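You operate a simulated robot arm through the tools that you are given. There is no shell and no other tool. Be economical: measure what you need, move in short steps, check, and stop when the job is done.

You run a simulated two-armed robot. Do the job below in one go: nothing can be reset, and whatever is moved stays where it is left.

Task
Cap the white trap and shut it in the teal box.
Fine: hold the trap while you screw the green cap on hand tight; the trap stands upright in the box. Set down upright: white tee pipe.

The check looks at the end state, three seconds after you hand in, the way a careful person would. Anything else that was tipped, shoved, dropped, spilled or broken makes it a failure. A push-on lid holds only when it is set on centred and level and pressed home; a screw cap is set on level and turned clockwise until tight.

Robot
Two 6-joint arms with two-finger parallel grippers on one trunk, on a base that drives. Base frame: it is fixed to the floor where the robot stands at the start and does not move with it; the origin is under the middle of the robot, x ahead of it, y to its left, z up; the surface under the hand at the start is at about z = 0.802. Units: m, rad, N and s.
The left shoulder is at the start at [0.28, 0.185, 1.205], the right one opposite. With the tool pointing down near the work surface each hand reaches from about 0.18 to 0.9 m from the robot's upright axis, wherever it stands, measured 20 degrees to its own side. Places, roughly: green cap (4x4x3 cm) [0.5, 0, 0.8]; neck of the white trap [0.5, 0.2, 1]; teal box [0.6, 0.6, 0.8]; teal box lid [0.6, 0.6, 1]; white tee pipe (7x12x17 cm) [0.5, 0.2, 0.9]. Payload 1.57 kg a hand.
The tool frame of a hand sits at the grasp point between the pads (the TCP): z along the fingers, y along the line on which they close. The tips reach 0.03 m beyond it. The gripper opens to 0.08 m. The fingers are 0.017 m wide and 0.012 m thick; the gripper's body (0.04 by 0.082 m) begins 0.08 m behind the TCP.
Orientation is told as [roll, pitch, yaw] about the base's x, y, z axes, in that order, counted from this pose: with the fingers straight down and closing along the base's y, the tool's x points along the base's -x, its y along +y and its z along -z.

Tools
- The arms move only by the tool arm_command. It takes "left_targets", "right_targets" or both (then of equal length, played together; a hand with none holds still); each is one flat list of numbers, 7 for each row, row after row: the shift along the tool's x, y, z in units of 50 mm (1.0 is 50 mm), then the turn, a rotation vector about the tool's x, y, z in units of 5 degrees (1.0 is 5 degrees), then the gripper command, from -1 (shut) to 1 (fully open), values between in proportion. In form: [tx, ty, tz, wx, wy, wz, jaw, tx, ty, tz, wx, wy, wz, jaw, ...]. A call has 1 to 10 rows; each row shifts and turns the commanded pose from where the row before left it, along the tool's axes as they then stand. A call with a number of a shift or a turn outside -1 to 1 is refused whole. A row lasts 0.2 s, in which the tool goes at most 0.05 m and 0.15 rad; a call with a longer step from one row to the next is refused whole, and so is a gripper value outside its range. Where a pose cannot be reached the arm comes as near as it can. A force on the tool above 90 N (or 10 N above the force at the start of the call, whichever is more), or a blocked arm, ends the call early, and 0.2 s more pass. The fingers move at their own pace (about 0.153 m/s each) and stop on an object; they squeeze with about 43 N. The grip force told is the motor's: it shows also when the fingers shut on nothing. Time passes only in rows, and 0.2 s behind the last, so rows that do not move let the fingers close. It gives the time, the measured TCP pose, the force on the tool (base axes), the opening and the grip force at its end, in the units of the frame above (readings bear some noise), with the torque about the TCP (base axes, N m) and any sound that the robot's microphone picked up.
- Cameras (640 x 400 px; columns grow to the right, rows downward): "scene" is now at [0.2258, 0.0437, 1.6426]; the picture's right is [0.54, -0.84, 0.00], its down [-0.63, -0.41, -0.66] and it looks along [0.56, 0.36, -0.75] (base axes); focal length 272 px, centre (320, 200). "left" rides on the left gripper at [0.072, 0.007, -0.122] in its tool frame; the picture's right is [-0.09, 1.00, 0.00], its down [-0.84, -0.08, -0.54] and it looks along [-0.54, -0.05, 0.84] (tool axes); focal length 238 px, centre (320, 200). "right" rides on the right gripper at [0.072, -0.007, -0.122] in its tool frame; the picture's right is [0.09, 1.00, 0.00], its down [-0.84, 0.08, -0.54] and it looks along [-0.54, 0.05, 0.84] (tool axes); focal length 238 px, centre (320, 200). There is no depth. A picture from a camera that has moved, and an enlarged one, comes with that camera's place and axes in the base frame and with its lens.
- camera(camera): a new picture of that camera. No time passes.
- lift_body(by): slides the trunk up (or, below 0, down) by that many m; the arms and the scene camera ride with it, the base frame stays. It gives what a move gives, with no picture.
- drive_base(legs): drives the robot by 1 to 6 legs, each [ahead, turn to the left] in m and rad, along the robot's own axes; the way and the turn of a leg run together, so that a leg with both is an arc; at most 1.5 m and 3.142 rad a leg. The arms and the cameras ride along, it lands a little off, and it stops where it bumps. It gives what a move gives.
- pan_tilt(pan, tilt): turns the head with the scene camera to pan (to the left, within 1.501 rad either way) and tilt (down, from -0.506 to 1.204), counted from straight ahead of the robot. It gives what a move gives.
- inspect(camera, box): a new picture of the part [left, top, right, bottom] of that camera's present view, enlarged. No time passes.
- hand_in(): hands the job in; it is judged then, once.

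Go step by step. Nothing tells you exact positions but the pictures and the camera data: compare them with the known pose of the tool, close in by small moves and look again before you grip or let go. The budget is 120 turns and 88 pictures, counting those below and the enlarged ones. Unless the task says otherwise, let go and move clear before handing in, and close with one line.

The tools are called after "Call:" as a command line: name --argument value ..., lists and objects as JSON in quotes. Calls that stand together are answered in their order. arm_command: Moves the arms, as the interface text tells. Its arguments: {"type":"object","properties":{"left_targets":{"type":"array"},"right_targets":{"type":"array"}},"required":[]} The other tools are called the same way: lift_body (by) slides the trunk up or down; drive_base (legs) drives the base; pan_tilt (pan, tilt) turns the head that bears the scene camera; camera (camera) takes a picture; inspect (camera, box) takes an enlarged picture of a part of a camera's view; hand_in () hands the job in.

At the start:

```text
time_s: 0.0
left_tool_pos: [0.3238, 0.4908, 1.3377]
left_tool_rot: [0.0, 0.0, -0.006]
left_contact_force: [-0.3, 0.4, -0.3]
left_moment: [0.04, 0.03, 0.02]
left_opening: 0.0801
left_grip_force: 0.1
right_tool_pos: [0.6154, 0.0841, 1.3784]
right_tool_rot: [0.002, 0.0, -0.006]
right_contact_force: [-0.4, 0.6, 0.3]
right_moment: [-0.04, -0.04, 0.01]
right_opening: 0.0798
right_grip_force: 0.1
trunk travel left (down, up): [-0.9, 0.09]
robot x, y, heading: [0.0028, 0.0018, 0.001]
head pan, tilt: [0.572, 0.848]
```

scene: 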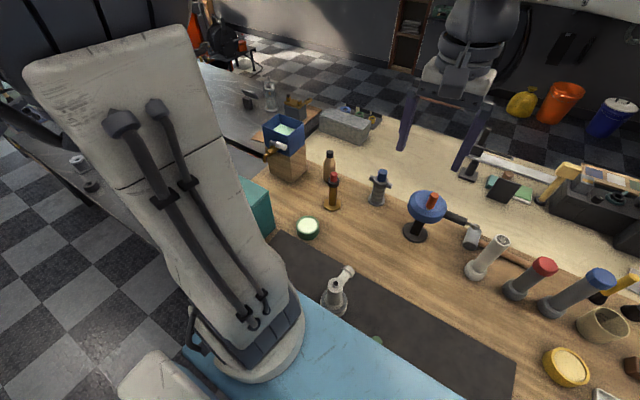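
right: 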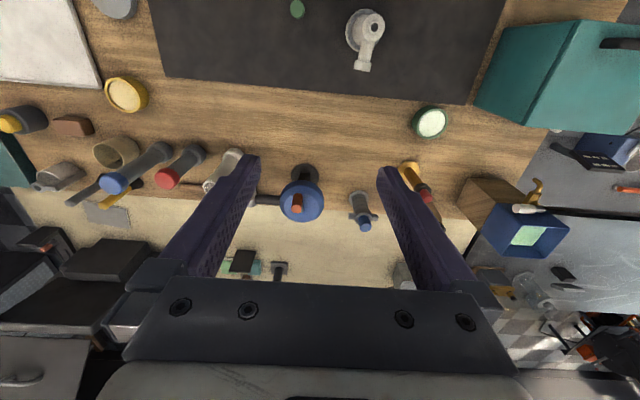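
left: 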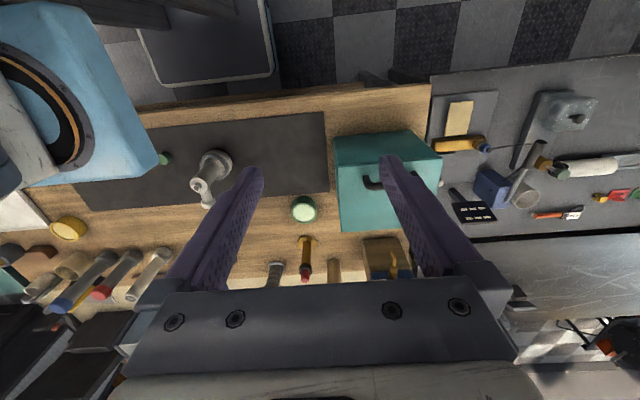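

I see the white tee on the dark mat, the small green cap to its right and the teal box with a handled lid on the left. I'll look closer at each before moving.

Call:
inspect --camera "right" --box '[260, 0, 460, 125]'

Call:
inspect --camera "left" --box '[140, 100, 460, 300]'

Call:
inspect --camera "scene" --box '[260, 240, 420, 340]'

```text
3.20 times, centred on (360, 62) of right
camera zoom: at [0.5422, 0.0774, 1.5013], right [-0.09, 1.0, 0.0], down [0.84, 0.07, 0.54], along [0.54, 0.05, -0.84], focal length 763 px, centre (192, 640)
```

zoom: 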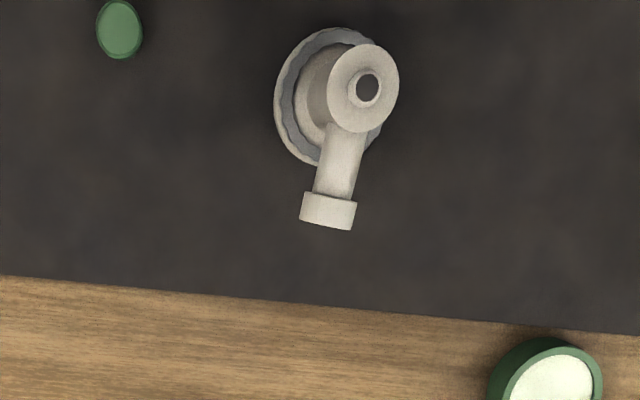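

```text
2.00 times, centred on (300, 200) of left
camera zoom: at [0.2522, 0.4981, 1.4608], right [0.1, 1.0, 0.0], down [0.84, -0.08, 0.54], along [0.54, -0.05, -0.84], focal length 477 px, centre (360, 200)
```

zoom: 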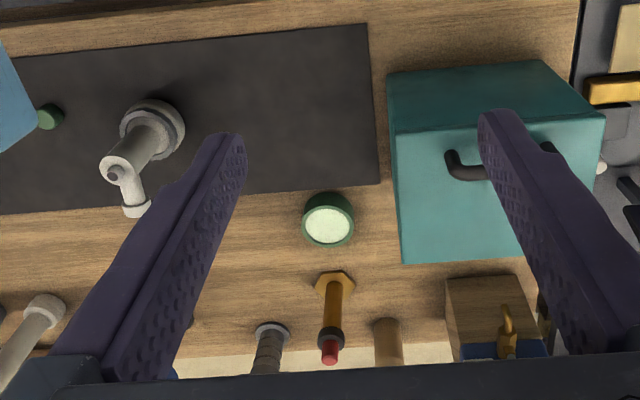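

```text
4.00 times, centred on (340, 290) of scene
camera zoom: at [0.2258, 0.0437, 1.6426], right [0.54, -0.84, 0.0], down [-0.63, -0.41, -0.66], along [0.56, 0.36, -0.75], focal length 1087 px, centre (240, -160)
```

zoom: 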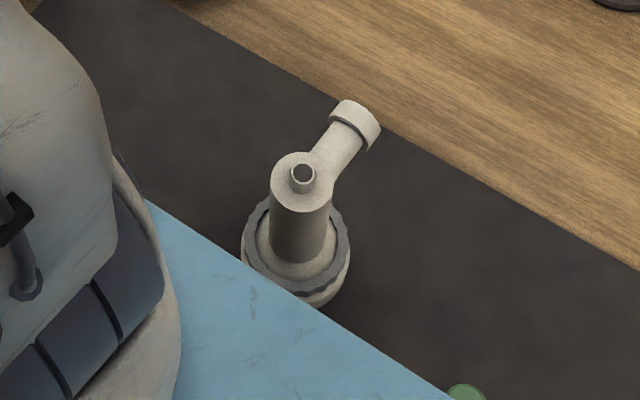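

The cap is near [0.476, 0.024], the tee's neck near [0.502, 0.18, 0.965] with its branch pointing +x, and the box spans about x 0.47–0.65, y 0.515–0.73. I'll bring the right hand above the cap and the left hand nearer.

Call:
arm_command --right_targets '[0.311, -0.133, 0.84, 0, 0, 0, 1, 0.311, -0.133, 0.84, 0, 0, 0, 1, 0.311, -0.133, 0.84, 0, 0, 0, 1, 0.311, -0.133, 0.84, 0, 0, 0, 1, 0.311, -0.133, 0.84, 0, 0, 0, 1, 0.311, -0.133, 0.84, 0, 0, 0, 1, 0.311, -0.133, 0.84, 0, 0, 0, 1, 0.311, -0.133, 0.84, 0, 0, 0, 1, 0.311, -0.133, 0.84, 0, 0, 0, 1]' --left_targets '[-0.4, -0.15, 0.1, 0, 0, 0, 1, -0.4, -0.15, 0.1, 0, 0, 0, 1, -0.4, -0.15, 0.1, 0, 0, 0, 1, -0.4, -0.15, 0.1, 0, 0, 0, 1, -0.4, -0.15, 0.1, 0, 0, 0, 1, -0.4, -0.15, 0.1, 0, 0, 0, 1, -0.4, -0.15, 0.1, 0, 0, 0, 1, -0.2, -0.15, 0.1, 0, 0, 0, 1, 0, 0, 0, 0, 0, 0, 1]'

Call:
camera --camera "right"

Call:
camera --camera "left"

```text
time_s: 2.0
left_tool_pos: [0.4732, 0.4281, 1.299]
left_tool_rot: [0.0, 0.0, -0.004]
left_contact_force: [0.5, -0.5, -0.5]
left_moment: [0.03, 0.0, 0.01]
left_opening: 0.0799
left_grip_force: 0.0
right_tool_pos: [0.4731, 0.0235, 1.001]
right_tool_rot: [0.0, -0.001, -0.007]
right_contact_force: [-0.3, 0.4, -0.5]
right_moment: [0.02, -0.03, 0.02]
right_opening: 0.0799
right_grip_force: 0.1
trunk travel left (down, up): [-0.9, 0.09]
robot x, y, heading: [0.0007, 0.0033, -0.004]
head pan, tilt: [0.572, 0.848]
```

```text
81 pictures are left
camera right: at [0.4001, 0.0167, 1.1237], right [-0.09, 1.0, 0.0], down [0.84, 0.07, 0.54], along [0.54, 0.05, -0.84], focal length 238 px, centre (320, 200)
```

right: 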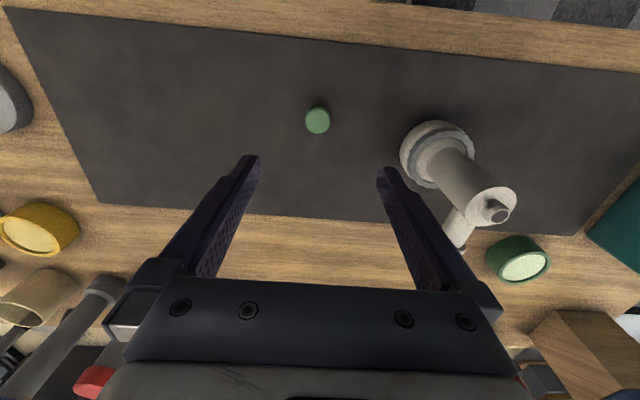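

```text
80 pictures are left
camera left: at [0.4013, 0.4368, 1.4206], right [0.1, 1.0, 0.0], down [0.84, -0.08, 0.54], along [0.54, -0.05, -0.84], focal length 238 px, centre (320, 200)
```

left: 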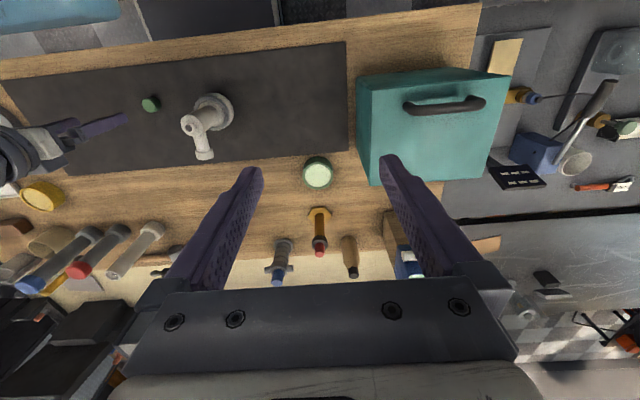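

The cap is confirmed at about [0.476, 0.022]. The box handle sits near the front edge, so the lid may be hinged; I'll inspect the cap and the box more closely.

Call:
inspect --camera "left" --box '[340, 50, 532, 190]'

Call:
inspect --camera "right" --box '[270, 80, 366, 140]'

Call:
inspect --camera "right" --box '[390, 110, 550, 260]'

```text
2.86 times, centred on (436, 120) of left
camera zoom: at [0.4013, 0.4368, 1.4206], right [0.1, 1.0, 0.0], down [0.84, -0.08, 0.54], along [0.54, -0.05, -0.84], focal length 681 px, centre (-11, 429)
```

zoom: 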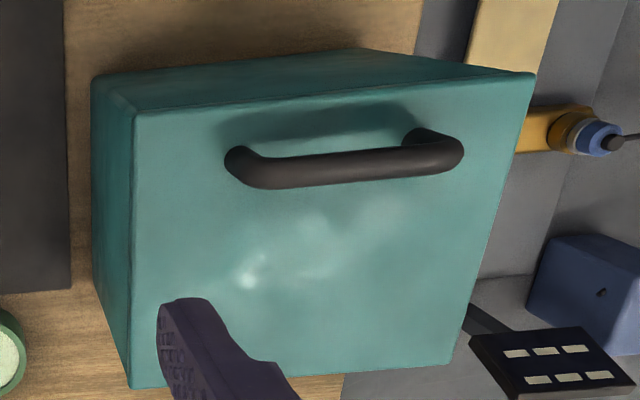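

```text
6.67 times, centred on (318, 110) of right
camera zoom: at [0.4001, 0.0167, 1.1237], right [-0.09, 1.0, 0.0], down [0.84, 0.07, 0.54], along [0.54, 0.05, -0.84], focal length 1589 px, centre (333, 800)
```

zoom: 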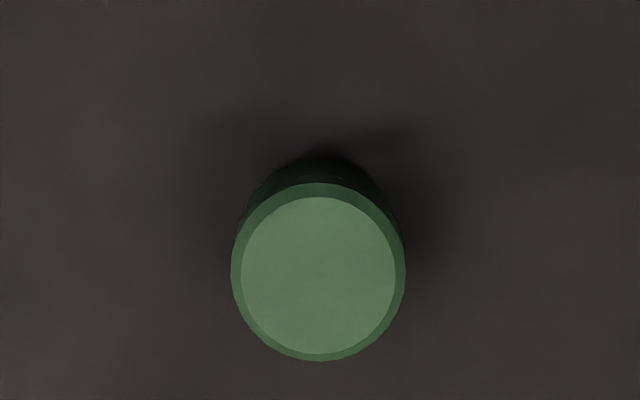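

```text
2.67 times, centred on (470, 185) of right
camera zoom: at [0.4001, 0.0167, 1.1237], right [-0.09, 1.0, 0.0], down [0.84, 0.07, 0.54], along [0.54, 0.05, -0.84], focal length 636 px, centre (-80, 240)
```

zoom: 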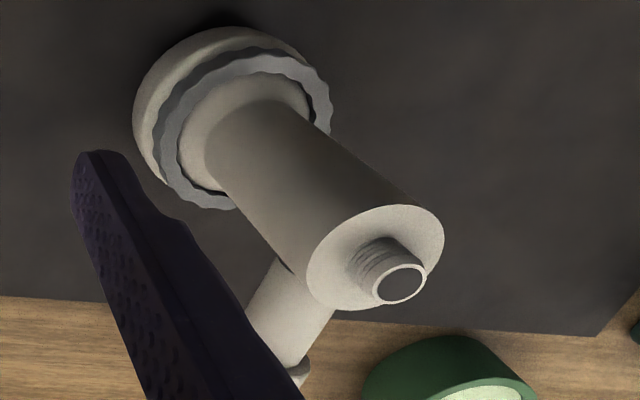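

The cap lies closed side up, 32 mm wide, and the neck is threaded. The right hand goes down to grip the cap's upper part while the left hand turns toward horizontal, fingers toward -y.

Call:
arm_command --right_targets '[-0.05, -0.036, 0.8, 0, 0, 0, 1, 0, 0, 0.8, 0, 0, 0, 1, 0, 0, 0.8, 0, 0, 0, 1, 0, 0, 0.76, 0, 0, 0, 1, 0, 0, 0, 0, 0, 0, 1, 0, 0, 0, 0, 0, 0, -1, 0, 0, 0, 0, 0, 0, -1, 0, 0, 0, 0, 0, 0, -1, 0, 0, 0, 0, 0, 0, -1, 0, 0, 0, 0, 0, 0, -1]' --left_targets '[0, 0, 0, 0.9238, 0.9238, -0.9238, 1, 0, 0, 0, 0.9238, 0.9238, -0.9238, 1, 0, 0, 0, 0.9238, 0.9238, -0.9238, 1, 0, 0, 0, 0.9238, 0.9238, -0.9238, 1, 0, 0, 0, 0.9238, 0.9238, -0.9238, 1, 0, 0, 0, 0.9238, 0.9238, -0.9238, 1, 0, 0, 0, 0.9238, 0.9238, -0.9238, 1, 0, 0, 0, 0.9238, 0.9238, -0.9238, 1, 0, 0, 0, 0.9238, 0.9238, -0.9238, 1, 0, 0, 0, 0.9238, 0.9238, -0.9238, 1]'

Call:
camera --camera "right"

```text
time_s: 4.2
left_tool_pos: [0.4692, 0.4161, 1.2859]
left_tool_rot: [-0.578, 1.004, 0.573]
left_contact_force: [-1.3, 0.0, 0.1]
left_moment: [0.03, -0.01, 0.0]
left_opening: 0.0801
left_grip_force: 0.1
left hand out of reach, approached as far as the arm can: row 10
right_tool_pos: [0.4774, 0.022, 0.8429]
right_tool_rot: [0.0, -0.001, -0.006]
right_contact_force: [-0.5, 0.1, 0.4]
right_moment: [0.0, -0.01, 0.01]
right_opening: 0.0309
right_grip_force: 39.6
trunk travel left (down, up): [-0.9, 0.09]
robot x, y, heading: [-0.0006, 0.0004, -0.006]
head pan, tilt: [0.572, 0.848]
```

```text
76 pictures are left
camera right: at [0.4042, 0.0151, 0.9647], right [-0.09, 1.0, 0.0], down [0.84, 0.07, 0.54], along [0.54, 0.05, -0.84], focal length 238 px, centre (320, 200)
```

right: 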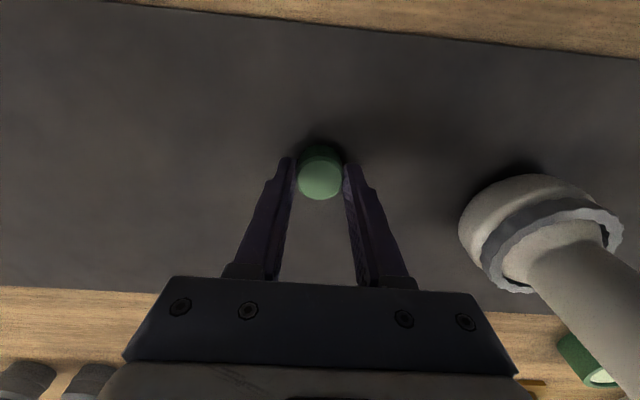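

The cap is held (opening 31 mm, 40 N). The left arm ran out of reach in that twist, so I'll undo it and instead come in diagonally from above-left, tilted. The right hand lifts the cap meanwhile.

Call:
arm_command --right_targets '[0, 0, -0.4, 0, 0, 0, -1, 0, 0, -0.9, 0, 0, 0, -1, 0, 0, -0.9, 0, 0, 0, -1, 0, 0, -0.9, 0, 0, 0, -1, 0, 0, -0.9, 0, 0, 0, -1, 0, 0, 0, 0, 0, 0, -1, 0, 0, 0, 0, 0, 0, -1, 0, 0, 0, 0, 0, 0, -1, 0, 0, 0, 0, 0, 0, -1, 0, 0, 0, 0, 0, 0, -1]' --left_targets '[0, 0, 0, -0.9238, -0.9238, 0.9238, 1, 0, 0, 0, -0.9238, -0.9238, 0.9238, 1, 0, 0, 0, -0.9238, -0.9238, 0.9238, 1, 0, 0, 0, -0.9238, -0.9238, 0.9238, 1, 0, 0, 0, -0.9238, -0.9238, 0.9238, 1, 0, 0, 0, -0.9238, -0.9238, 0.9238, 1, 0, 0, 0, -0.9238, -0.9238, 0.9238, 1, 0, 0, 0, -0.9238, -0.9238, 0.9238, 1, 0, 0, 0, -0.9238, -0.9238, 0.9238, 1, 0, 0, 0, -0.9238, -0.9238, 0.9238, 1]'

```text
time_s: 6.4
left_tool_pos: [0.4672, 0.417, 1.2859]
left_tool_rot: [0.002, -0.001, -0.007]
left_contact_force: [1.2, -0.8, 0.5]
left_moment: [-0.01, 0.02, 0.04]
left_opening: 0.0801
left_grip_force: 0.1
right_tool_pos: [0.4754, 0.0231, 1.0436]
right_tool_rot: [-0.002, 0.001, -0.007]
right_contact_force: [-0.6, -0.4, 0.0]
right_moment: [-0.02, 0.02, 0.0]
right_opening: 0.0
right_grip_force: 21.2
trunk travel left (down, up): [-0.9, 0.09]
robot x, y, heading: [0.002, 0.0008, 0.0]
head pan, tilt: [0.572, 0.848]
```

The right gripper now reads 0 mm, so the cap has slipped out. I'll look for it.

Call:
camera --camera "right"

```text
75 pictures are left
camera right: at [0.4023, 0.0159, 1.1662], right [-0.09, 1.0, 0.0], down [0.84, 0.07, 0.54], along [0.54, 0.05, -0.84], focal length 238 px, centre (320, 200)
```

right: 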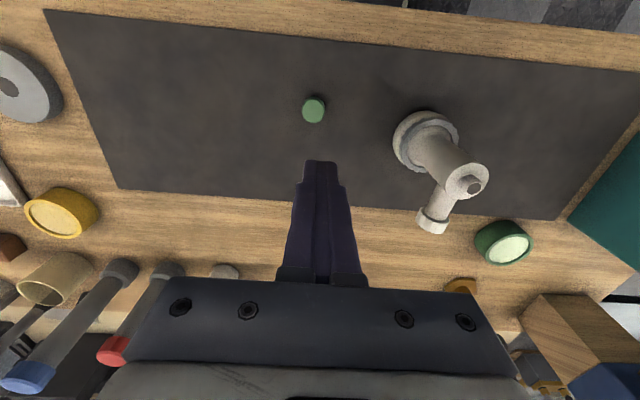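

The cap only slid out and still stands near [0.472, 0.014]. I'll reopen, hover lower and measure it before a deeper grip, while the left hand begins its new turn.

Call:
arm_command --right_targets '[0, 0, 0.0, 0, 0, 0, 1, 0, 0, 0, 0, 0, 0, 1, 0.03, -0.08, 0.6, 0, 0, 0, 1, 0.03, -0.08, 0.6, 0, 0, 0, 1, 0, 0, 0.6, 0, 0, 0, 1, 0, 0, 0.5, 0, 0, 0, 1, 0, 0, 0, 0, 0, 0, 1, 0, 0, 0, 0, 0, 0, 1, 0, 0, 0, 0, 0, 0, 1, 0, 0, 0, 0, 0, 0, 1]' --left_targets '[0, 0, 0, 0.6085, -0.8692, 1.0, 1, 0, 0, 0, 0.6085, -0.8692, 1.0, 1, 0, 0, 0, 0.6085, -0.8692, 1.0, 1, 0, 0, 0, 0.6085, -0.8692, 1.0, 1, 0, 0, 0, 0.6085, -0.8692, 1.0, 1, 0, 0, 0, 0.6085, -0.8692, 1.0, 1, 0, 0, 0, 0.6085, -0.8692, 1.0, 1, 0, 0, 0, 0.6085, -0.8692, 1.0, 1, 0, 0, 0, 0.6085, -0.8692, 1.0, 1, 0, 0, 0, 0.6085, -0.8692, 1.0, 1]'

Call:
inspect --camera "right" --box '[260, 80, 380, 180]'

Call:
camera --camera "left"

```text
time_s: 8.6
left_tool_pos: [0.4681, 0.4166, 1.2843]
left_tool_rot: [-0.173, -0.883, -0.864]
left_contact_force: [0.1, 0.1, 0.2]
left_moment: [0.0, -0.01, 0.01]
left_opening: 0.0803
left_grip_force: 0.1
right_tool_pos: [0.4754, 0.0168, 0.9259]
right_tool_rot: [0.0, 0.0, -0.005]
right_contact_force: [0.0, 0.4, 0.5]
right_moment: [0.02, 0.03, 0.0]
right_opening: 0.0799
right_grip_force: 0.1
trunk travel left (down, up): [-0.9, 0.09]
robot x, y, heading: [-0.0014, -0.0013, -0.002]
head pan, tilt: [0.572, 0.848]
```

```text
4.00 times, centred on (320, 130) of right
camera zoom: at [0.4016, 0.0096, 1.0502], right [-0.09, 1.0, 0.0], down [0.84, 0.07, 0.54], along [0.54, 0.05, -0.84], focal length 953 px, centre (320, 480)
```

zoom: 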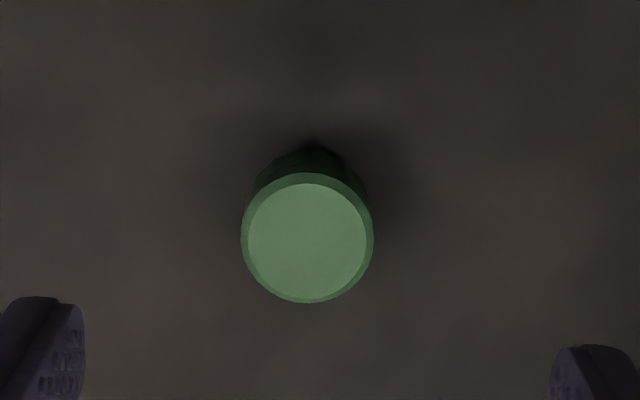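

```text
73 pictures are left
camera left: at [0.3995, 0.5404, 1.3057], right [0.87, 0.49, -0.04], down [0.08, -0.07, 0.99], along [0.49, -0.87, -0.1], focal length 238 px, centre (320, 200)
```

left: 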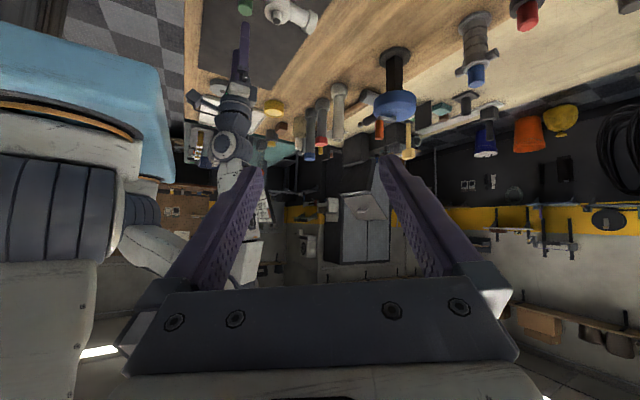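

The cap's centre is at about [0.477, 0.014], only about 24 mm tall, so I grip lower this time. The left hand moves toward the tee along its tilted line.

Call:
arm_command --right_targets '[-0.03, -0.06, 0.8, 0, 0, 0, 1, 0, 0, 0.6, 0, 0, 0, 1, 0, 0, 0.4, 0, 0, 0, 1, 0, 0, 0, 0, 0, 0, 1, 0, 0, 0, 0, 0, 0, -1, 0, 0, 0, 0, 0, 0, -1, 0, 0, 0, 0, 0, 0, -1, 0, 0, 0, 0, 0, 0, -1]' --left_targets '[0.492, -0.167, 0.783, 0, 0, 0, 1, 0.492, -0.167, 0.783, 0, 0, 0, 1, 0.492, -0.167, 0.783, 0, 0, 0, 1, 0.492, -0.167, 0.783, 0, 0, 0, 1, 0.492, -0.167, 0.783, 0, 0, 0, 1, 0.492, -0.167, 0.783, 0, 0, 0, 1, 0, 0, 0, 0, 0, 0, 1, 0, 0, 0, 0, 0, 0, 1]'

Call:
inspect --camera "right" --box '[240, 120, 400, 220]'

Call:
camera --camera "left"

```text
time_s: 10.4
left_tool_pos: [0.4583, 0.3235, 1.0442]
left_tool_rot: [-0.192, -0.878, -0.851]
left_contact_force: [0.1, -0.5, -0.5]
left_moment: [0.0, -0.01, 0.01]
left_opening: 0.0801
left_grip_force: 0.0
left hand out of reach, approached as far as the arm can: row 6
right_tool_pos: [0.4754, 0.0123, 0.8365]
right_tool_rot: [0.0, -0.002, -0.007]
right_contact_force: [0.2, 0.1, -0.9]
right_moment: [0.01, 0.01, -0.02]
right_opening: 0.031
right_grip_force: 39.9
trunk travel left (down, up): [-0.9, 0.09]
robot x, y, heading: [0.0025, 0.0001, 0.002]
head pan, tilt: [0.572, 0.848]
```

```text
4.00 times, centred on (320, 170) of right
camera zoom: at [0.4023, 0.0043, 0.9586], right [-0.09, 1.0, 0.0], down [0.84, 0.07, 0.54], along [0.54, 0.05, -0.84], focal length 953 px, centre (320, 320)
```

zoom: 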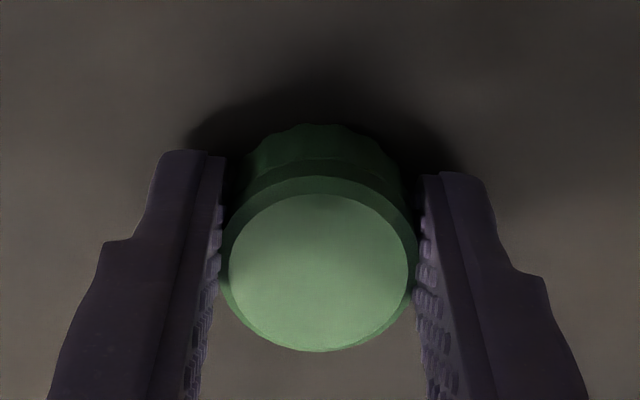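

```text
71 pictures are left
camera left: at [0.3909, 0.4472, 1.0639], right [0.87, 0.49, -0.05], down [0.09, -0.07, 0.99], along [0.48, -0.87, -0.1], focal length 238 px, centre (320, 200)
```

left: 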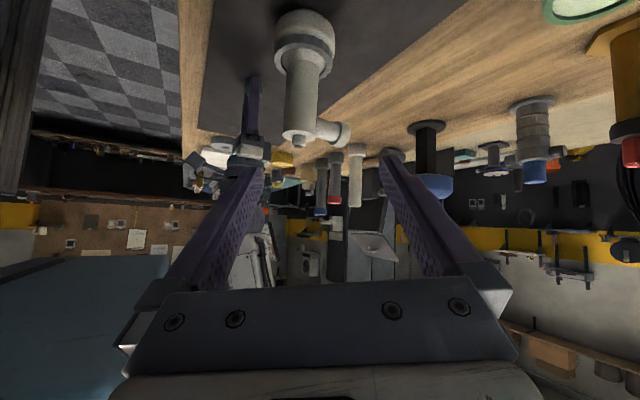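

The cap is gripped fully this time; I'll lift it gently and check. The left arm is too folded for its approach, so I'll then back the base up a bit.

Call:
arm_command --right_targets '[0, 0, -0.2, 0, 0, 0, -1, 0, 0, -0.5, 0, 0, 0, -1, 0, 0, -0.8, 0, 0, 0, -1, 0, 0, -0.8, 0, 0, 0, -1, 0, 0, -0.8, 0, 0, 0, -1, 0, 0, -0.8, 0, 0, 0, -1, 0, 0, -0.4, 0, 0, 0, -1]'

Call:
camera --camera "right"

```text
time_s: 12.0
left_tool_pos: [0.4577, 0.3242, 1.0445]
left_tool_rot: [-0.192, -0.88, -0.85]
left_contact_force: [-0.5, -0.7, -0.2]
left_moment: [0.0, 0.03, 0.01]
left_opening: 0.0799
left_grip_force: 0.0
right_tool_pos: [0.4739, 0.0124, 1.051]
right_tool_rot: [0.0, 0.0, -0.005]
right_contact_force: [0.0, 0.1, -0.3]
right_moment: [-0.03, 0.01, 0.02]
right_opening: 0.0309
right_grip_force: 39.4
trunk travel left (down, up): [-0.9, 0.09]
robot x, y, heading: [-0.0036, -0.0015, 0.003]
head pan, tilt: [0.572, 0.848]
```

```text
70 pictures are left
camera right: at [0.4005, 0.0056, 1.1738], right [-0.09, 1.0, 0.0], down [0.84, 0.07, 0.54], along [0.54, 0.05, -0.84], focal length 238 px, centre (320, 200)
```

right: 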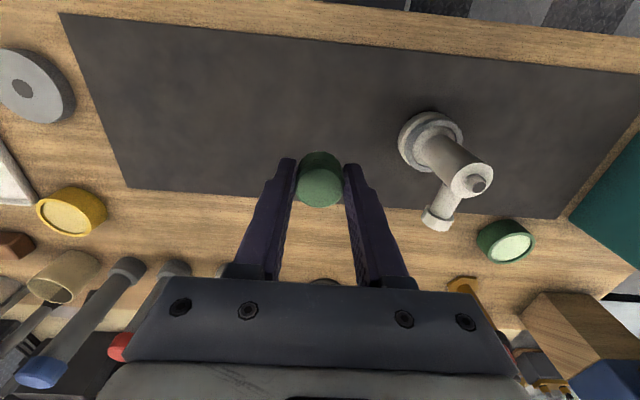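

The cap is secure. Backing the base 0.2 m to unfold the left arm.

Call:
drive_base --legs '[[-0.2, 0]]'

```text
time_s: 13.6
left_tool_pos: [0.2558, 0.3241, 1.0438]
left_tool_rot: [-0.191, -0.88, -0.845]
left_contact_force: [0.1, 0.0, 0.8]
left_moment: [0.0, 0.04, -0.01]
left_opening: 0.0799
left_grip_force: 0.1
right_tool_pos: [0.2736, 0.0132, 1.0518]
right_tool_rot: [0.002, 0.002, -0.003]
right_contact_force: [0.2, -0.3, 0.1]
right_moment: [-0.05, 0.05, -0.01]
right_opening: 0.0307
right_grip_force: 39.6
trunk travel left (down, up): [-0.9, 0.09]
robot x, y, heading: [-0.2013, 0.0036, 0.004]
head pan, tilt: [0.572, 0.848]
```

The base is back 0.2 m. I move both hands forward again: left to the pre-grasp behind the tee, right beside it.

Call:
arm_command --left_targets '[-0.107, 0.724, 0.276, 0, 0, 0, 1, -0.107, 0.724, 0.276, 0, 0, 0, 1, -0.107, 0.724, 0.276, 0, 0, 0, 1, -0.107, 0.724, 0.276, 0, 0, 0, 1, -0.107, 0.724, 0.276, 0, 0, 0, 1, 0, 0, 0, 0, 0, 0, 1]' --right_targets '[-0.8, 0, -0.1, 0, 0, 0, -1, -0.8, 0, -0.1, 0, 0, 0, -1, -0.8, 0, -0.1, 0, 0, 0, -1, -0.8, 0, -0.1, 0, 0, 0, -1, -0.8, 0, 0, 0, 0, 0, -1, 0, 0, 0, 0, 0, 0, -1]'

Call:
camera --camera "left"

Call:
camera --camera "scene"

```text
time_s: 15.0
left_tool_pos: [0.4441, 0.3627, 0.9994]
left_tool_rot: [-0.192, -0.88, -0.845]
left_contact_force: [0.4, -0.2, 0.4]
left_moment: [-0.02, 0.02, -0.04]
left_opening: 0.0801
left_grip_force: 0.0
right_tool_pos: [0.4745, 0.0138, 1.07]
right_tool_rot: [0.0, 0.0, -0.002]
right_contact_force: [0.4, -0.4, -0.1]
right_moment: [0.01, -0.03, -0.01]
right_opening: 0.0311
right_grip_force: 40.0
trunk travel left (down, up): [-0.9, 0.09]
robot x, y, heading: [-0.1991, -0.0009, 0.005]
head pan, tilt: [0.572, 0.848]
```

```text
69 pictures are left
camera left: at [0.3754, 0.4849, 1.0205], right [0.87, 0.49, -0.05], down [0.1, -0.07, 0.99], along [0.49, -0.87, -0.1], focal length 238 px, centre (320, 200)
```

left: 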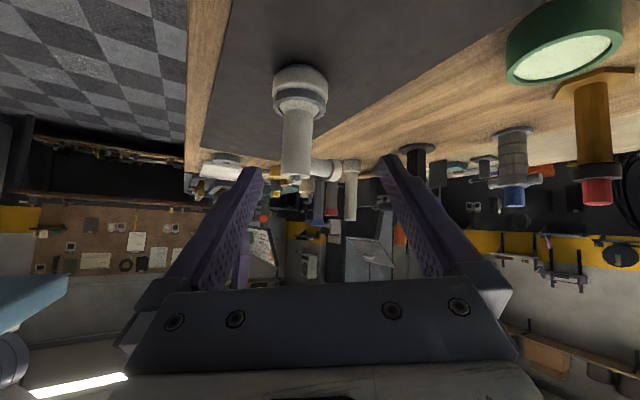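

```text
68 pictures are left
camera scene: at [0.0251, 0.0442, 1.6425], right [0.54, -0.84, 0.0], down [-0.63, -0.41, -0.66], along [0.55, 0.36, -0.75], focal length 272 px, centre (320, 200)
```

scene: 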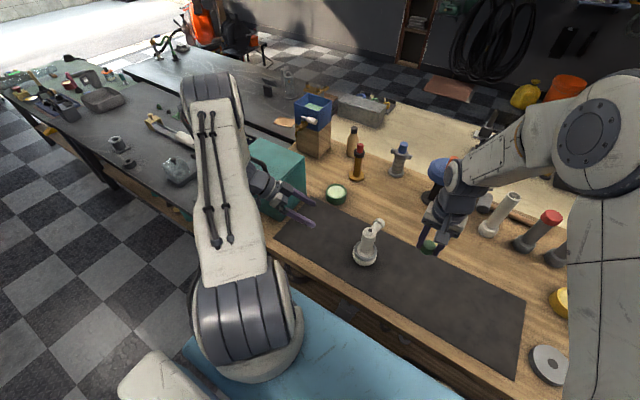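

Left hand still lacks about 11° of its planned turn; I'll finish that and move to a point 0.12 m behind the grip point on the tee's body (aiming at z≈0.90, between nut and branch).

Call:
arm_command --left_targets '[0, 0, 0, 0.467, -0.668, 0.768, 1, 0, 0, 0, 0.467, -0.668, 0.768, 1, -0.32, -0.054, 0.613, 0, 0, 0, 1, -0.32, -0.054, 0.613, 0, 0, 0, 1, -0.32, -0.054, 0.613, 0, 0, 0, 1, 0, 0, 0, 0, 0, 0, 1]'

Call:
camera --camera "left"

```text
time_s: 16.4
left_tool_pos: [0.4782, 0.2626, 0.9918]
left_tool_rot: [-0.114, -1.016, -1.042]
left_contact_force: [-0.1, 0.0, -0.1]
left_moment: [-0.03, -0.04, 0.0]
left_opening: 0.08
left_grip_force: 0.2
right_tool_pos: [0.4743, 0.0139, 1.0705]
right_tool_rot: [0.0, 0.001, -0.002]
right_contact_force: [0.0, -0.6, -0.4]
right_moment: [-0.03, 0.01, -0.03]
right_opening: 0.031
right_grip_force: 39.8
trunk travel left (down, up): [-0.9, 0.09]
robot x, y, heading: [-0.1997, -0.0033, 0.008]
head pan, tilt: [0.572, 0.848]
```

```text
67 pictures are left
camera left: at [0.4257, 0.3959, 0.9944], right [0.93, 0.37, 0.02], down [-0.03, 0.01, 1.0], along [0.37, -0.93, 0.02], focal length 238 px, centre (320, 200)
```

left: 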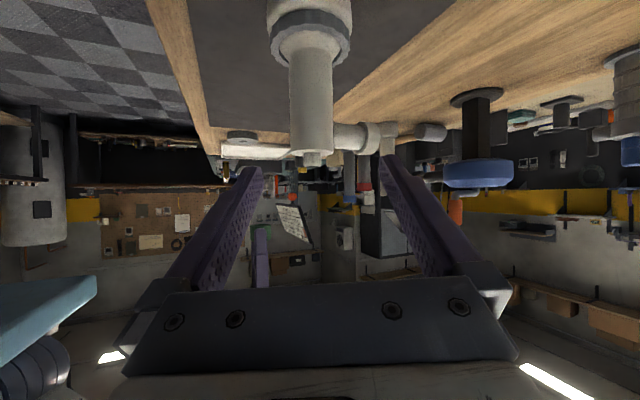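

The body axis comes out at [0.503, 0.179]; the branch underside is near z 0.927 and the nut's top near 0.87. I level the jaw line and slide in around the body at z≈0.903, open.

Call:
arm_command --left_targets '[0.3, -0.09, 0, 0, 0, 0.81, 1, 0.3, -0.094, 0, 0, 0, 0, 1, 0, 0, 0.58, 0, 0, 0, 1, 0, 0, 0.58, 0, 0, 0, 1, 0, 0, 0.58, 0, 0, 0, 1, 0, 0, 0.56, 0, 0, 0, 1, 0, 0, 0, 0, 0, 0, 1]'

Call:
camera --camera "left"

Call:
inspect --camera "scene" --box '[260, 170, 500, 320]'

```text
time_s: 18.0
left_tool_pos: [0.5051, 0.1864, 0.9072]
left_tool_rot: [-0.008, -1.019, -1.171]
left_contact_force: [0.2, 0.8, 1.1]
left_moment: [-0.01, 0.02, -0.03]
left_opening: 0.08
left_grip_force: 0.1
left hand out of reach, approached as far as the arm can: row 6
right_tool_pos: [0.4742, 0.0126, 1.0721]
right_tool_rot: [0.001, -0.001, -0.002]
right_contact_force: [-0.7, 0.0, -0.3]
right_moment: [-0.02, -0.02, -0.02]
right_opening: 0.0311
right_grip_force: 39.2
trunk travel left (down, up): [-0.9, 0.09]
robot x, y, heading: [-0.2001, -0.0009, 0.0]
head pan, tilt: [0.572, 0.848]
```

```text
66 pictures are left
camera left: at [0.4586, 0.3216, 0.91], right [0.94, 0.34, 0.07], down [-0.08, -0.01, 1.0], along [0.34, -0.94, 0.02], focal length 238 px, centre (320, 200)
```

left: 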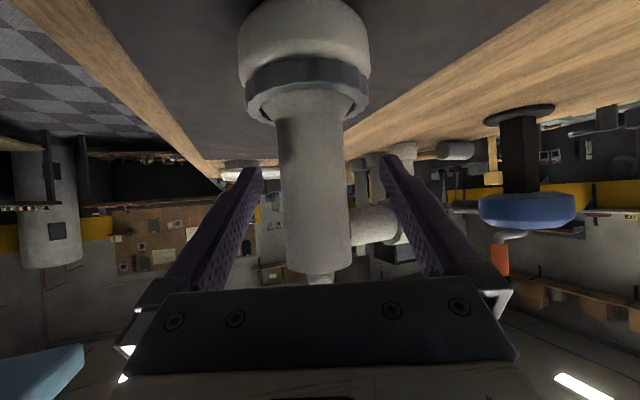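

```text
2.67 times, centred on (380, 245) of scene
camera zoom: at [0.0247, 0.0441, 1.6426], right [0.54, -0.84, 0.0], down [-0.63, -0.41, -0.66], along [0.55, 0.36, -0.75], focal length 725 px, centre (160, 80)
```

zoom: 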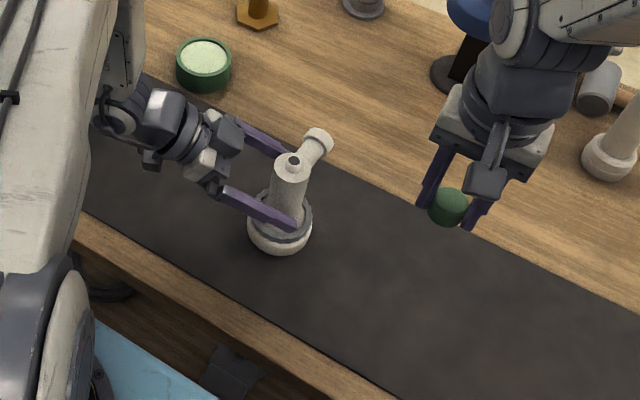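

The body is centred between the open fingers, with the branch just above them. I close the left gripper on it.

Call:
arm_command --left_targets '[0, 0, 0, 0, 0, 0, -1, 0, 0, 0, 0, 0, 0, -1, 0, 0, 0, 0, 0, 0, -1, 0, 0, 0, 0, 0, 0, -1]'

Call:
camera --camera "left"

Call:
inspect --camera "scene" --box '[320, 190, 480, 290]'

Call:
inspect --camera "right" --box '[260, 90, 580, 290]'

```text
time_s: 19.0
left_tool_pos: [0.5053, 0.1873, 0.9071]
left_tool_rot: [-0.009, -1.018, -1.174]
left_contact_force: [-0.9, -1.2, -0.1]
left_moment: [-0.12, 0.07, -0.05]
left_opening: 0.041
left_grip_force: 42.8
right_tool_pos: [0.4739, 0.0133, 1.0705]
right_tool_rot: [-0.001, 0.002, -0.004]
right_contact_force: [-0.4, 0.1, -0.8]
right_moment: [0.0, 0.02, 0.03]
right_opening: 0.0306
right_grip_force: 39.4
trunk travel left (down, up): [-0.9, 0.09]
robot x, y, heading: [-0.2026, -0.0029, 0.001]
head pan, tilt: [0.572, 0.848]
```

```text
64 pictures are left
camera left: at [0.4584, 0.3219, 0.9103], right [0.94, 0.34, 0.07], down [-0.08, -0.01, 1.0], along [0.33, -0.94, 0.02], focal length 238 px, centre (320, 200)
```

left: 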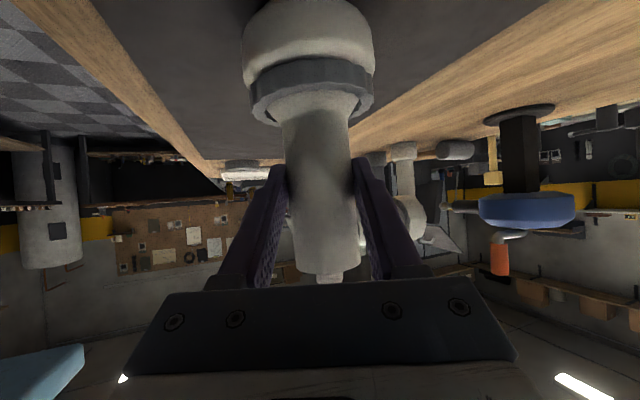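

```text
4.00 times, centred on (400, 240) of scene
camera zoom: at [0.0245, 0.0441, 1.6426], right [0.54, -0.84, 0.0], down [-0.63, -0.41, -0.66], along [0.55, 0.36, -0.75], focal length 1087 px, centre (0, 40)
```

zoom: 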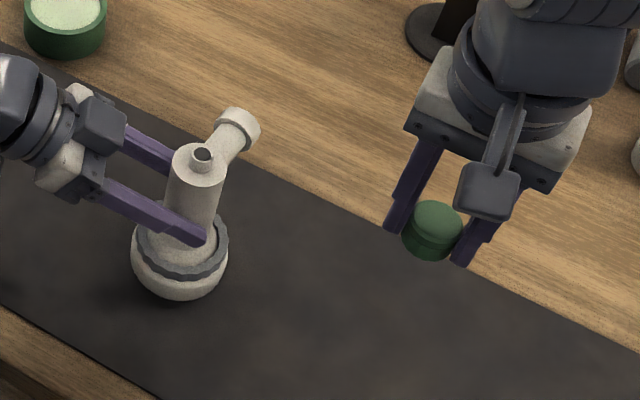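

```text
2.00 times, centred on (420, 190) of right
camera zoom: at [0.4003, 0.0061, 1.1939], right [-0.09, 1.0, 0.0], down [0.84, 0.08, 0.54], along [0.54, 0.05, -0.84], focal length 477 px, centre (120, 220)
```

zoom: 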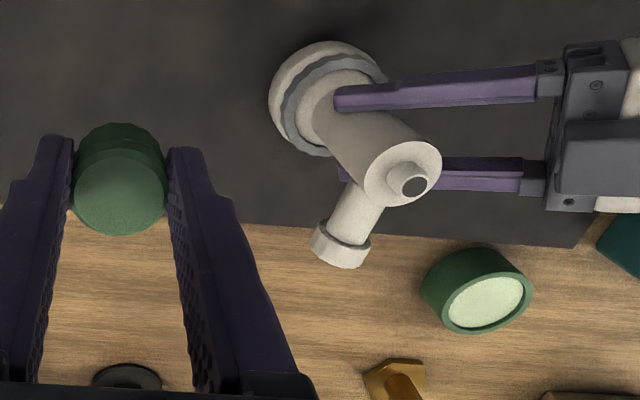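

The tee is held firmly at its body (41 mm opening, upright). Neck at about [0.508, 0.177]. I move the cap above it and pre-turn the right wrist counter-clockwise for a long clockwise stroke.

Call:
arm_command --right_targets '[-0.17, 0.82, 0.05, 0, 0, 0, -1, -0.17, 0.82, 0.05, 0, 0, 0, -1, -0.17, 0.82, 0.05, 0, 0, 0, -1, -0.17, 0.82, 0.05, 0, 0, 0, -1, 0, 0, 0, 0, 0, -1, -1, 0, 0, 0, 0, 0, -1, -1, 0, 0, 0, 0, 0, -1, -1, 0, 0, 0, 0, 0, -1, -1, 0, 0, 0, 0, 0, -1, -1, 0, 0, 0, 0, 0, -1, -1]'

Call:
arm_command --right_targets '[0, 0, 0, 0, 0, -1, -1, 0, 0, 0, 0, 0, -1, -1, 0, 0, 0, 0, 0, -1, -1, 0, 0, 0, 0, 0, -1, -1, 0, 0, 0, 0, 0, -1, -1, 0, 0, 0, 0, 0, -1, -1, 0, 0, 0, 0, 0, -1, -1, 0, 0, 0, 0, 0, -1, -1, 0, 0, 0, 0, 0, -1, -1, 0, 0, 0, 0, 0, -1, -1]'

Call:
camera --camera "right"

Call:
inspect --camera "scene" --box '[280, 150, 480, 290]'

```text
time_s: 21.2
left_tool_pos: [0.5057, 0.1881, 0.9074]
left_tool_rot: [-0.009, -1.019, -1.173]
left_contact_force: [0.1, -1.0, -0.5]
left_moment: [0.05, 0.02, 0.0]
left_opening: 0.0409
left_grip_force: 42.9
right_tool_pos: [0.507, 0.1769, 1.0603]
right_tool_rot: [-0.001, 0.002, 0.524]
right_contact_force: [-0.6, 0.6, 0.1]
right_moment: [-0.01, 0.01, -0.02]
right_opening: 0.0304
right_grip_force: 39.9
trunk travel left (down, up): [-0.9, 0.09]
robot x, y, heading: [-0.1999, 0.0002, 0.004]
head pan, tilt: [0.572, 0.848]
```

```text
time_s: 23.4
left_tool_pos: [0.5062, 0.1873, 0.9075]
left_tool_rot: [-0.007, -1.02, -1.171]
left_contact_force: [0.0, -0.7, -0.8]
left_moment: [0.02, 0.03, 0.0]
left_opening: 0.041
left_grip_force: 42.4
right_tool_pos: [0.5078, 0.1777, 1.061]
right_tool_rot: [0.001, -0.002, 1.395]
right_contact_force: [-1.0, 0.0, 0.4]
right_moment: [-0.02, 0.05, -0.01]
right_opening: 0.0307
right_grip_force: 39.5
trunk travel left (down, up): [-0.9, 0.09]
robot x, y, heading: [-0.1994, -0.0008, 0.004]
head pan, tilt: [0.572, 0.848]
```

```text
61 pictures are left
camera right: at [0.5001, 0.105, 1.1836], right [-1.0, 0.08, 0.0], down [0.07, 0.84, 0.54], along [0.05, 0.54, -0.84], focal length 238 px, centre (320, 200)
```

right: 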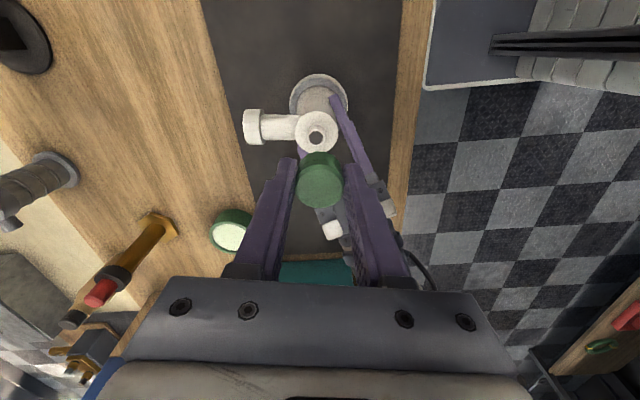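

```text
2.86 times, centred on (380, 220) of scene
camera zoom: at [0.0246, 0.0442, 1.6426], right [0.54, -0.84, 0.0], down [-0.63, -0.41, -0.66], along [0.55, 0.36, -0.75], focal length 776 px, centre (149, 143)
```

zoom: 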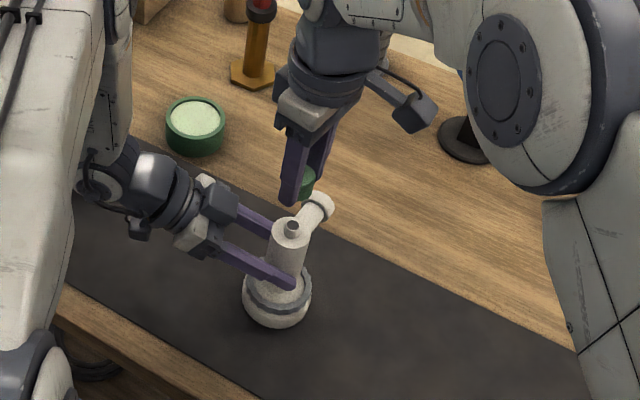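

Triangulating puts the neck's rim at about [0.509, 0.1735, 0.972]. I correct by 3 mm and lower the cap to about 13 mm above the rim, then look.

Call:
arm_command --right_targets '[0.037, -0.055, 0.4, 0, 0, 0, -1, 0, 0, 0.4, 0, 0, 0, -1, 0, 0, 0, 0, 0, 0, -1]'

Call:
inspect --camera "scene" --box '[360, 205, 408, 235]'

Call:
inspect --camera "right" --box '[240, 80, 400, 220]'

Call:
camera --camera "left"

```text
time_s: 24.2
left_tool_pos: [0.5059, 0.1876, 0.9073]
left_tool_rot: [-0.009, -1.02, -1.171]
left_contact_force: [-0.2, -1.2, 0.0]
left_moment: [0.03, 0.02, 0.02]
left_opening: 0.0409
left_grip_force: 43.0
right_tool_pos: [0.5096, 0.1745, 1.02]
right_tool_rot: [-0.001, 0.0, 1.394]
right_contact_force: [0.4, -0.3, 0.1]
right_moment: [-0.03, -0.04, -0.01]
right_opening: 0.0309
right_grip_force: 39.8
trunk travel left (down, up): [-0.9, 0.09]
robot x, y, heading: [-0.1999, 0.0, 0.007]
head pan, tilt: [0.572, 0.848]
```

```text
13.33 times, centred on (384, 220) of scene
camera zoom: at [0.0247, 0.0443, 1.6426], right [0.54, -0.84, 0.0], down [-0.63, -0.41, -0.66], along [0.55, 0.36, -0.75], focal length 3624 px, centre (-533, -67)
```

zoom: 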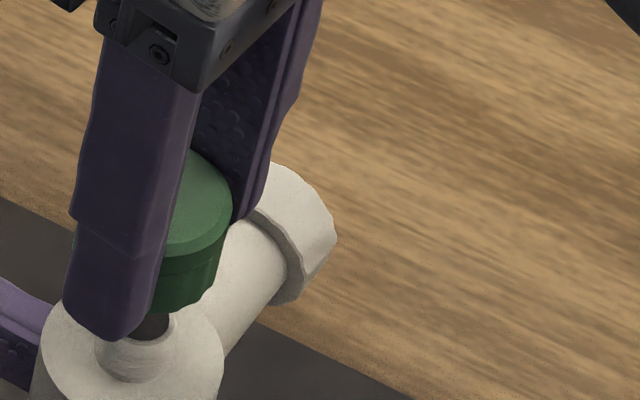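

```text
2.86 times, centred on (320, 150) of right
camera zoom: at [0.5027, 0.1026, 1.1431], right [-1.0, 0.08, 0.0], down [0.07, 0.84, 0.54], along [0.05, 0.54, -0.84], focal length 681 px, centre (320, 343)
```

zoom: 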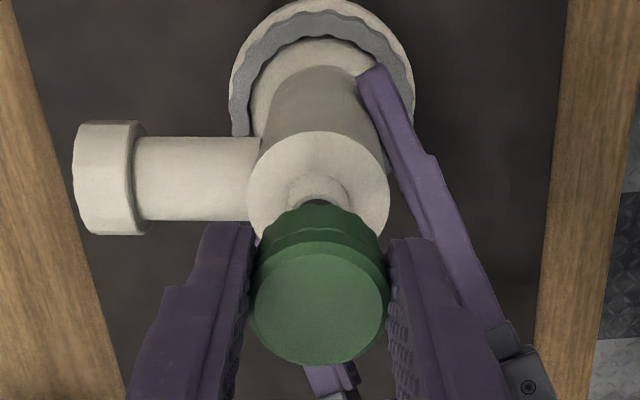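

```text
57 pictures are left
camera left: at [0.4585, 0.322, 0.9102], right [0.94, 0.34, 0.07], down [-0.08, -0.01, 1.0], along [0.33, -0.94, 0.02], focal length 238 px, centre (320, 200)
```

left: 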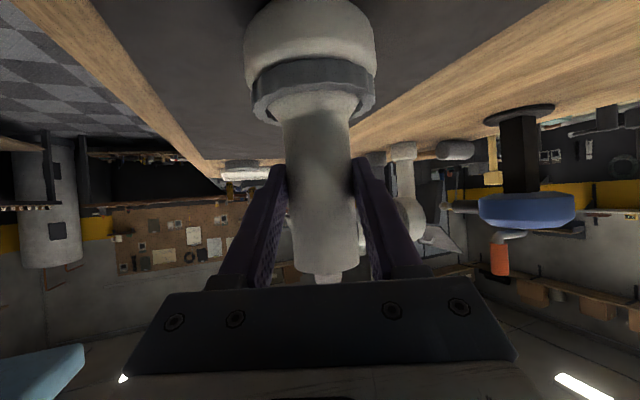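

Across the jaws the cap lines up with the neck, but it appears about 4 mm too far in +y. I shift that and lower to just above the rim, then look again.

Call:
arm_command --right_targets '[0.08, -0.014, 0.0, 0, 0, 0, -1, 0, 0, 0.16, 0, 0, 0, -1, 0, 0, 0, 0, 0, 0, -1]'

Call:
inspect --camera "scene" --box '[360, 205, 408, 235]'

Call:
inspect --camera "right" --box '[270, 110, 366, 210]'

```text
time_s: 25.0
left_tool_pos: [0.505, 0.1878, 0.9086]
left_tool_rot: [-0.008, -1.019, -1.173]
left_contact_force: [0.1, 0.1, 0.2]
left_moment: [0.01, 0.05, -0.01]
left_opening: 0.0409
left_grip_force: 43.3
right_tool_pos: [0.5097, 0.1719, 1.013]
right_tool_rot: [-0.003, 0.0, 1.393]
right_contact_force: [0.8, 0.8, -0.4]
right_moment: [0.0, 0.0, -0.02]
right_opening: 0.0307
right_grip_force: 39.9
trunk travel left (down, up): [-0.9, 0.09]
robot x, y, heading: [-0.2041, -0.0017, 0.005]
head pan, tilt: [0.572, 0.848]
```

```text
13.33 times, centred on (384, 220) of scene
camera zoom: at [0.0247, 0.0443, 1.6426], right [0.54, -0.84, 0.0], down [-0.63, -0.41, -0.66], along [0.55, 0.36, -0.75], focal length 3624 px, centre (-533, -67)
```

zoom: 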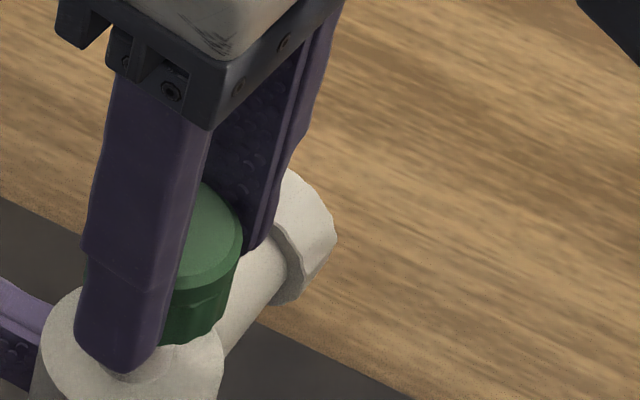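

```text
4.00 times, centred on (318, 160) of right
camera zoom: at [0.502, 0.0985, 1.1351], right [-1.0, 0.08, 0.0], down [0.07, 0.84, 0.54], along [0.05, 0.54, -0.84], focal length 953 px, centre (328, 360)
```

zoom: 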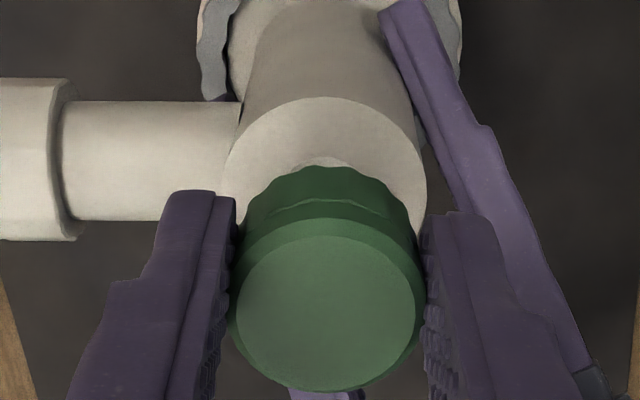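

The cap and neck axes now agree within about 1 mm in both views. I lower gently until it touches.

Call:
arm_command --right_targets '[0, 0, 0.06, 0, 0, 0, -1, 0, 0, 0.06, 0, 0, 0, -1, 0, 0, 0.02, 0, 0, 0, -1]'

```text
time_s: 25.8
left_tool_pos: [0.5049, 0.1872, 0.9063]
left_tool_rot: [-0.009, -1.02, -1.173]
left_contact_force: [-0.5, -0.9, -0.7]
left_moment: [0.02, 0.0, 0.02]
left_opening: 0.041
left_grip_force: 42.6
right_tool_pos: [0.5091, 0.1706, 1.0063]
right_tool_rot: [0.0, 0.0, 1.395]
right_contact_force: [0.2, -0.3, 0.4]
right_moment: [-0.02, 0.0, 0.02]
right_opening: 0.0308
right_grip_force: 39.9
trunk travel left (down, up): [-0.9, 0.09]
robot x, y, heading: [-0.1969, -0.0034, 0.006]
head pan, tilt: [0.572, 0.848]
```

No contact yet; a little further.

Call:
arm_command --right_targets '[0, 0, 0.04, 0, 0, 0, -1, 0, 0, 0.04, 0, 0, 0, -1, 0, 0, 0, 0, 0, 0, -1]'

```text
time_s: 26.6
left_tool_pos: [0.5061, 0.1869, 0.907]
left_tool_rot: [-0.006, -1.019, -1.172]
left_contact_force: [0.6, -0.6, 0.2]
left_moment: [0.02, 0.03, 0.01]
left_opening: 0.0412
left_grip_force: 42.9
right_tool_pos: [0.5107, 0.1704, 1.002]
right_tool_rot: [0.0, 0.0, 1.394]
right_contact_force: [0.5, -0.4, -0.6]
right_moment: [0.0, 0.0, 0.05]
right_opening: 0.0305
right_grip_force: 39.5
trunk travel left (down, up): [-0.9, 0.09]
robot x, y, heading: [-0.2017, -0.0045, -0.002]
head pan, tilt: [0.572, 0.848]
```

Call:
arm_command --right_targets '[0, 0, 0.04, 0, 0, 0, -1, 0, 0, 0.04, 0, 0, 0, -1, 0, 0, 0, 0, 0, 0, -1]'

Call:
inspect --camera "scene" --box '[360, 205, 408, 235]'

```text
time_s: 27.4
left_tool_pos: [0.5054, 0.1867, 0.9083]
left_tool_rot: [-0.009, -1.019, -1.172]
left_contact_force: [-0.4, 0.4, -0.6]
left_moment: [0.02, 0.03, 0.01]
left_opening: 0.0409
left_grip_force: 42.3
right_tool_pos: [0.5086, 0.1697, 0.9982]
right_tool_rot: [-0.001, 0.0, 1.393]
right_contact_force: [0.8, -0.3, 0.9]
right_moment: [-0.03, 0.03, 0.0]
right_opening: 0.0306
right_grip_force: 39.5
trunk travel left (down, up): [-0.9, 0.09]
robot x, y, heading: [-0.1988, -0.0001, 0.005]
head pan, tilt: [0.572, 0.848]
```

```text
13.33 times, centred on (384, 220) of scene
camera zoom: at [0.0246, 0.0442, 1.6426], right [0.54, -0.84, 0.0], down [-0.63, -0.41, -0.66], along [0.55, 0.36, -0.75], focal length 3624 px, centre (-533, -67)
```

zoom: 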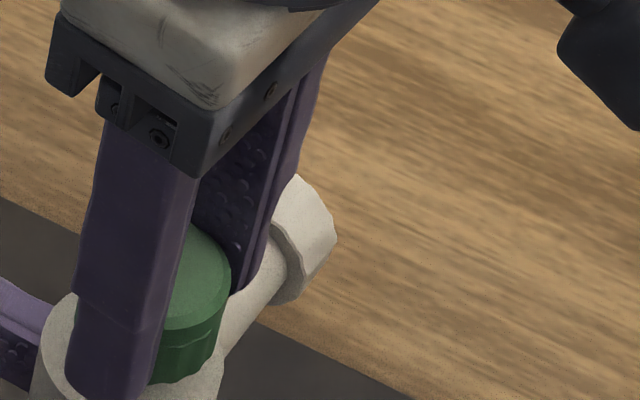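

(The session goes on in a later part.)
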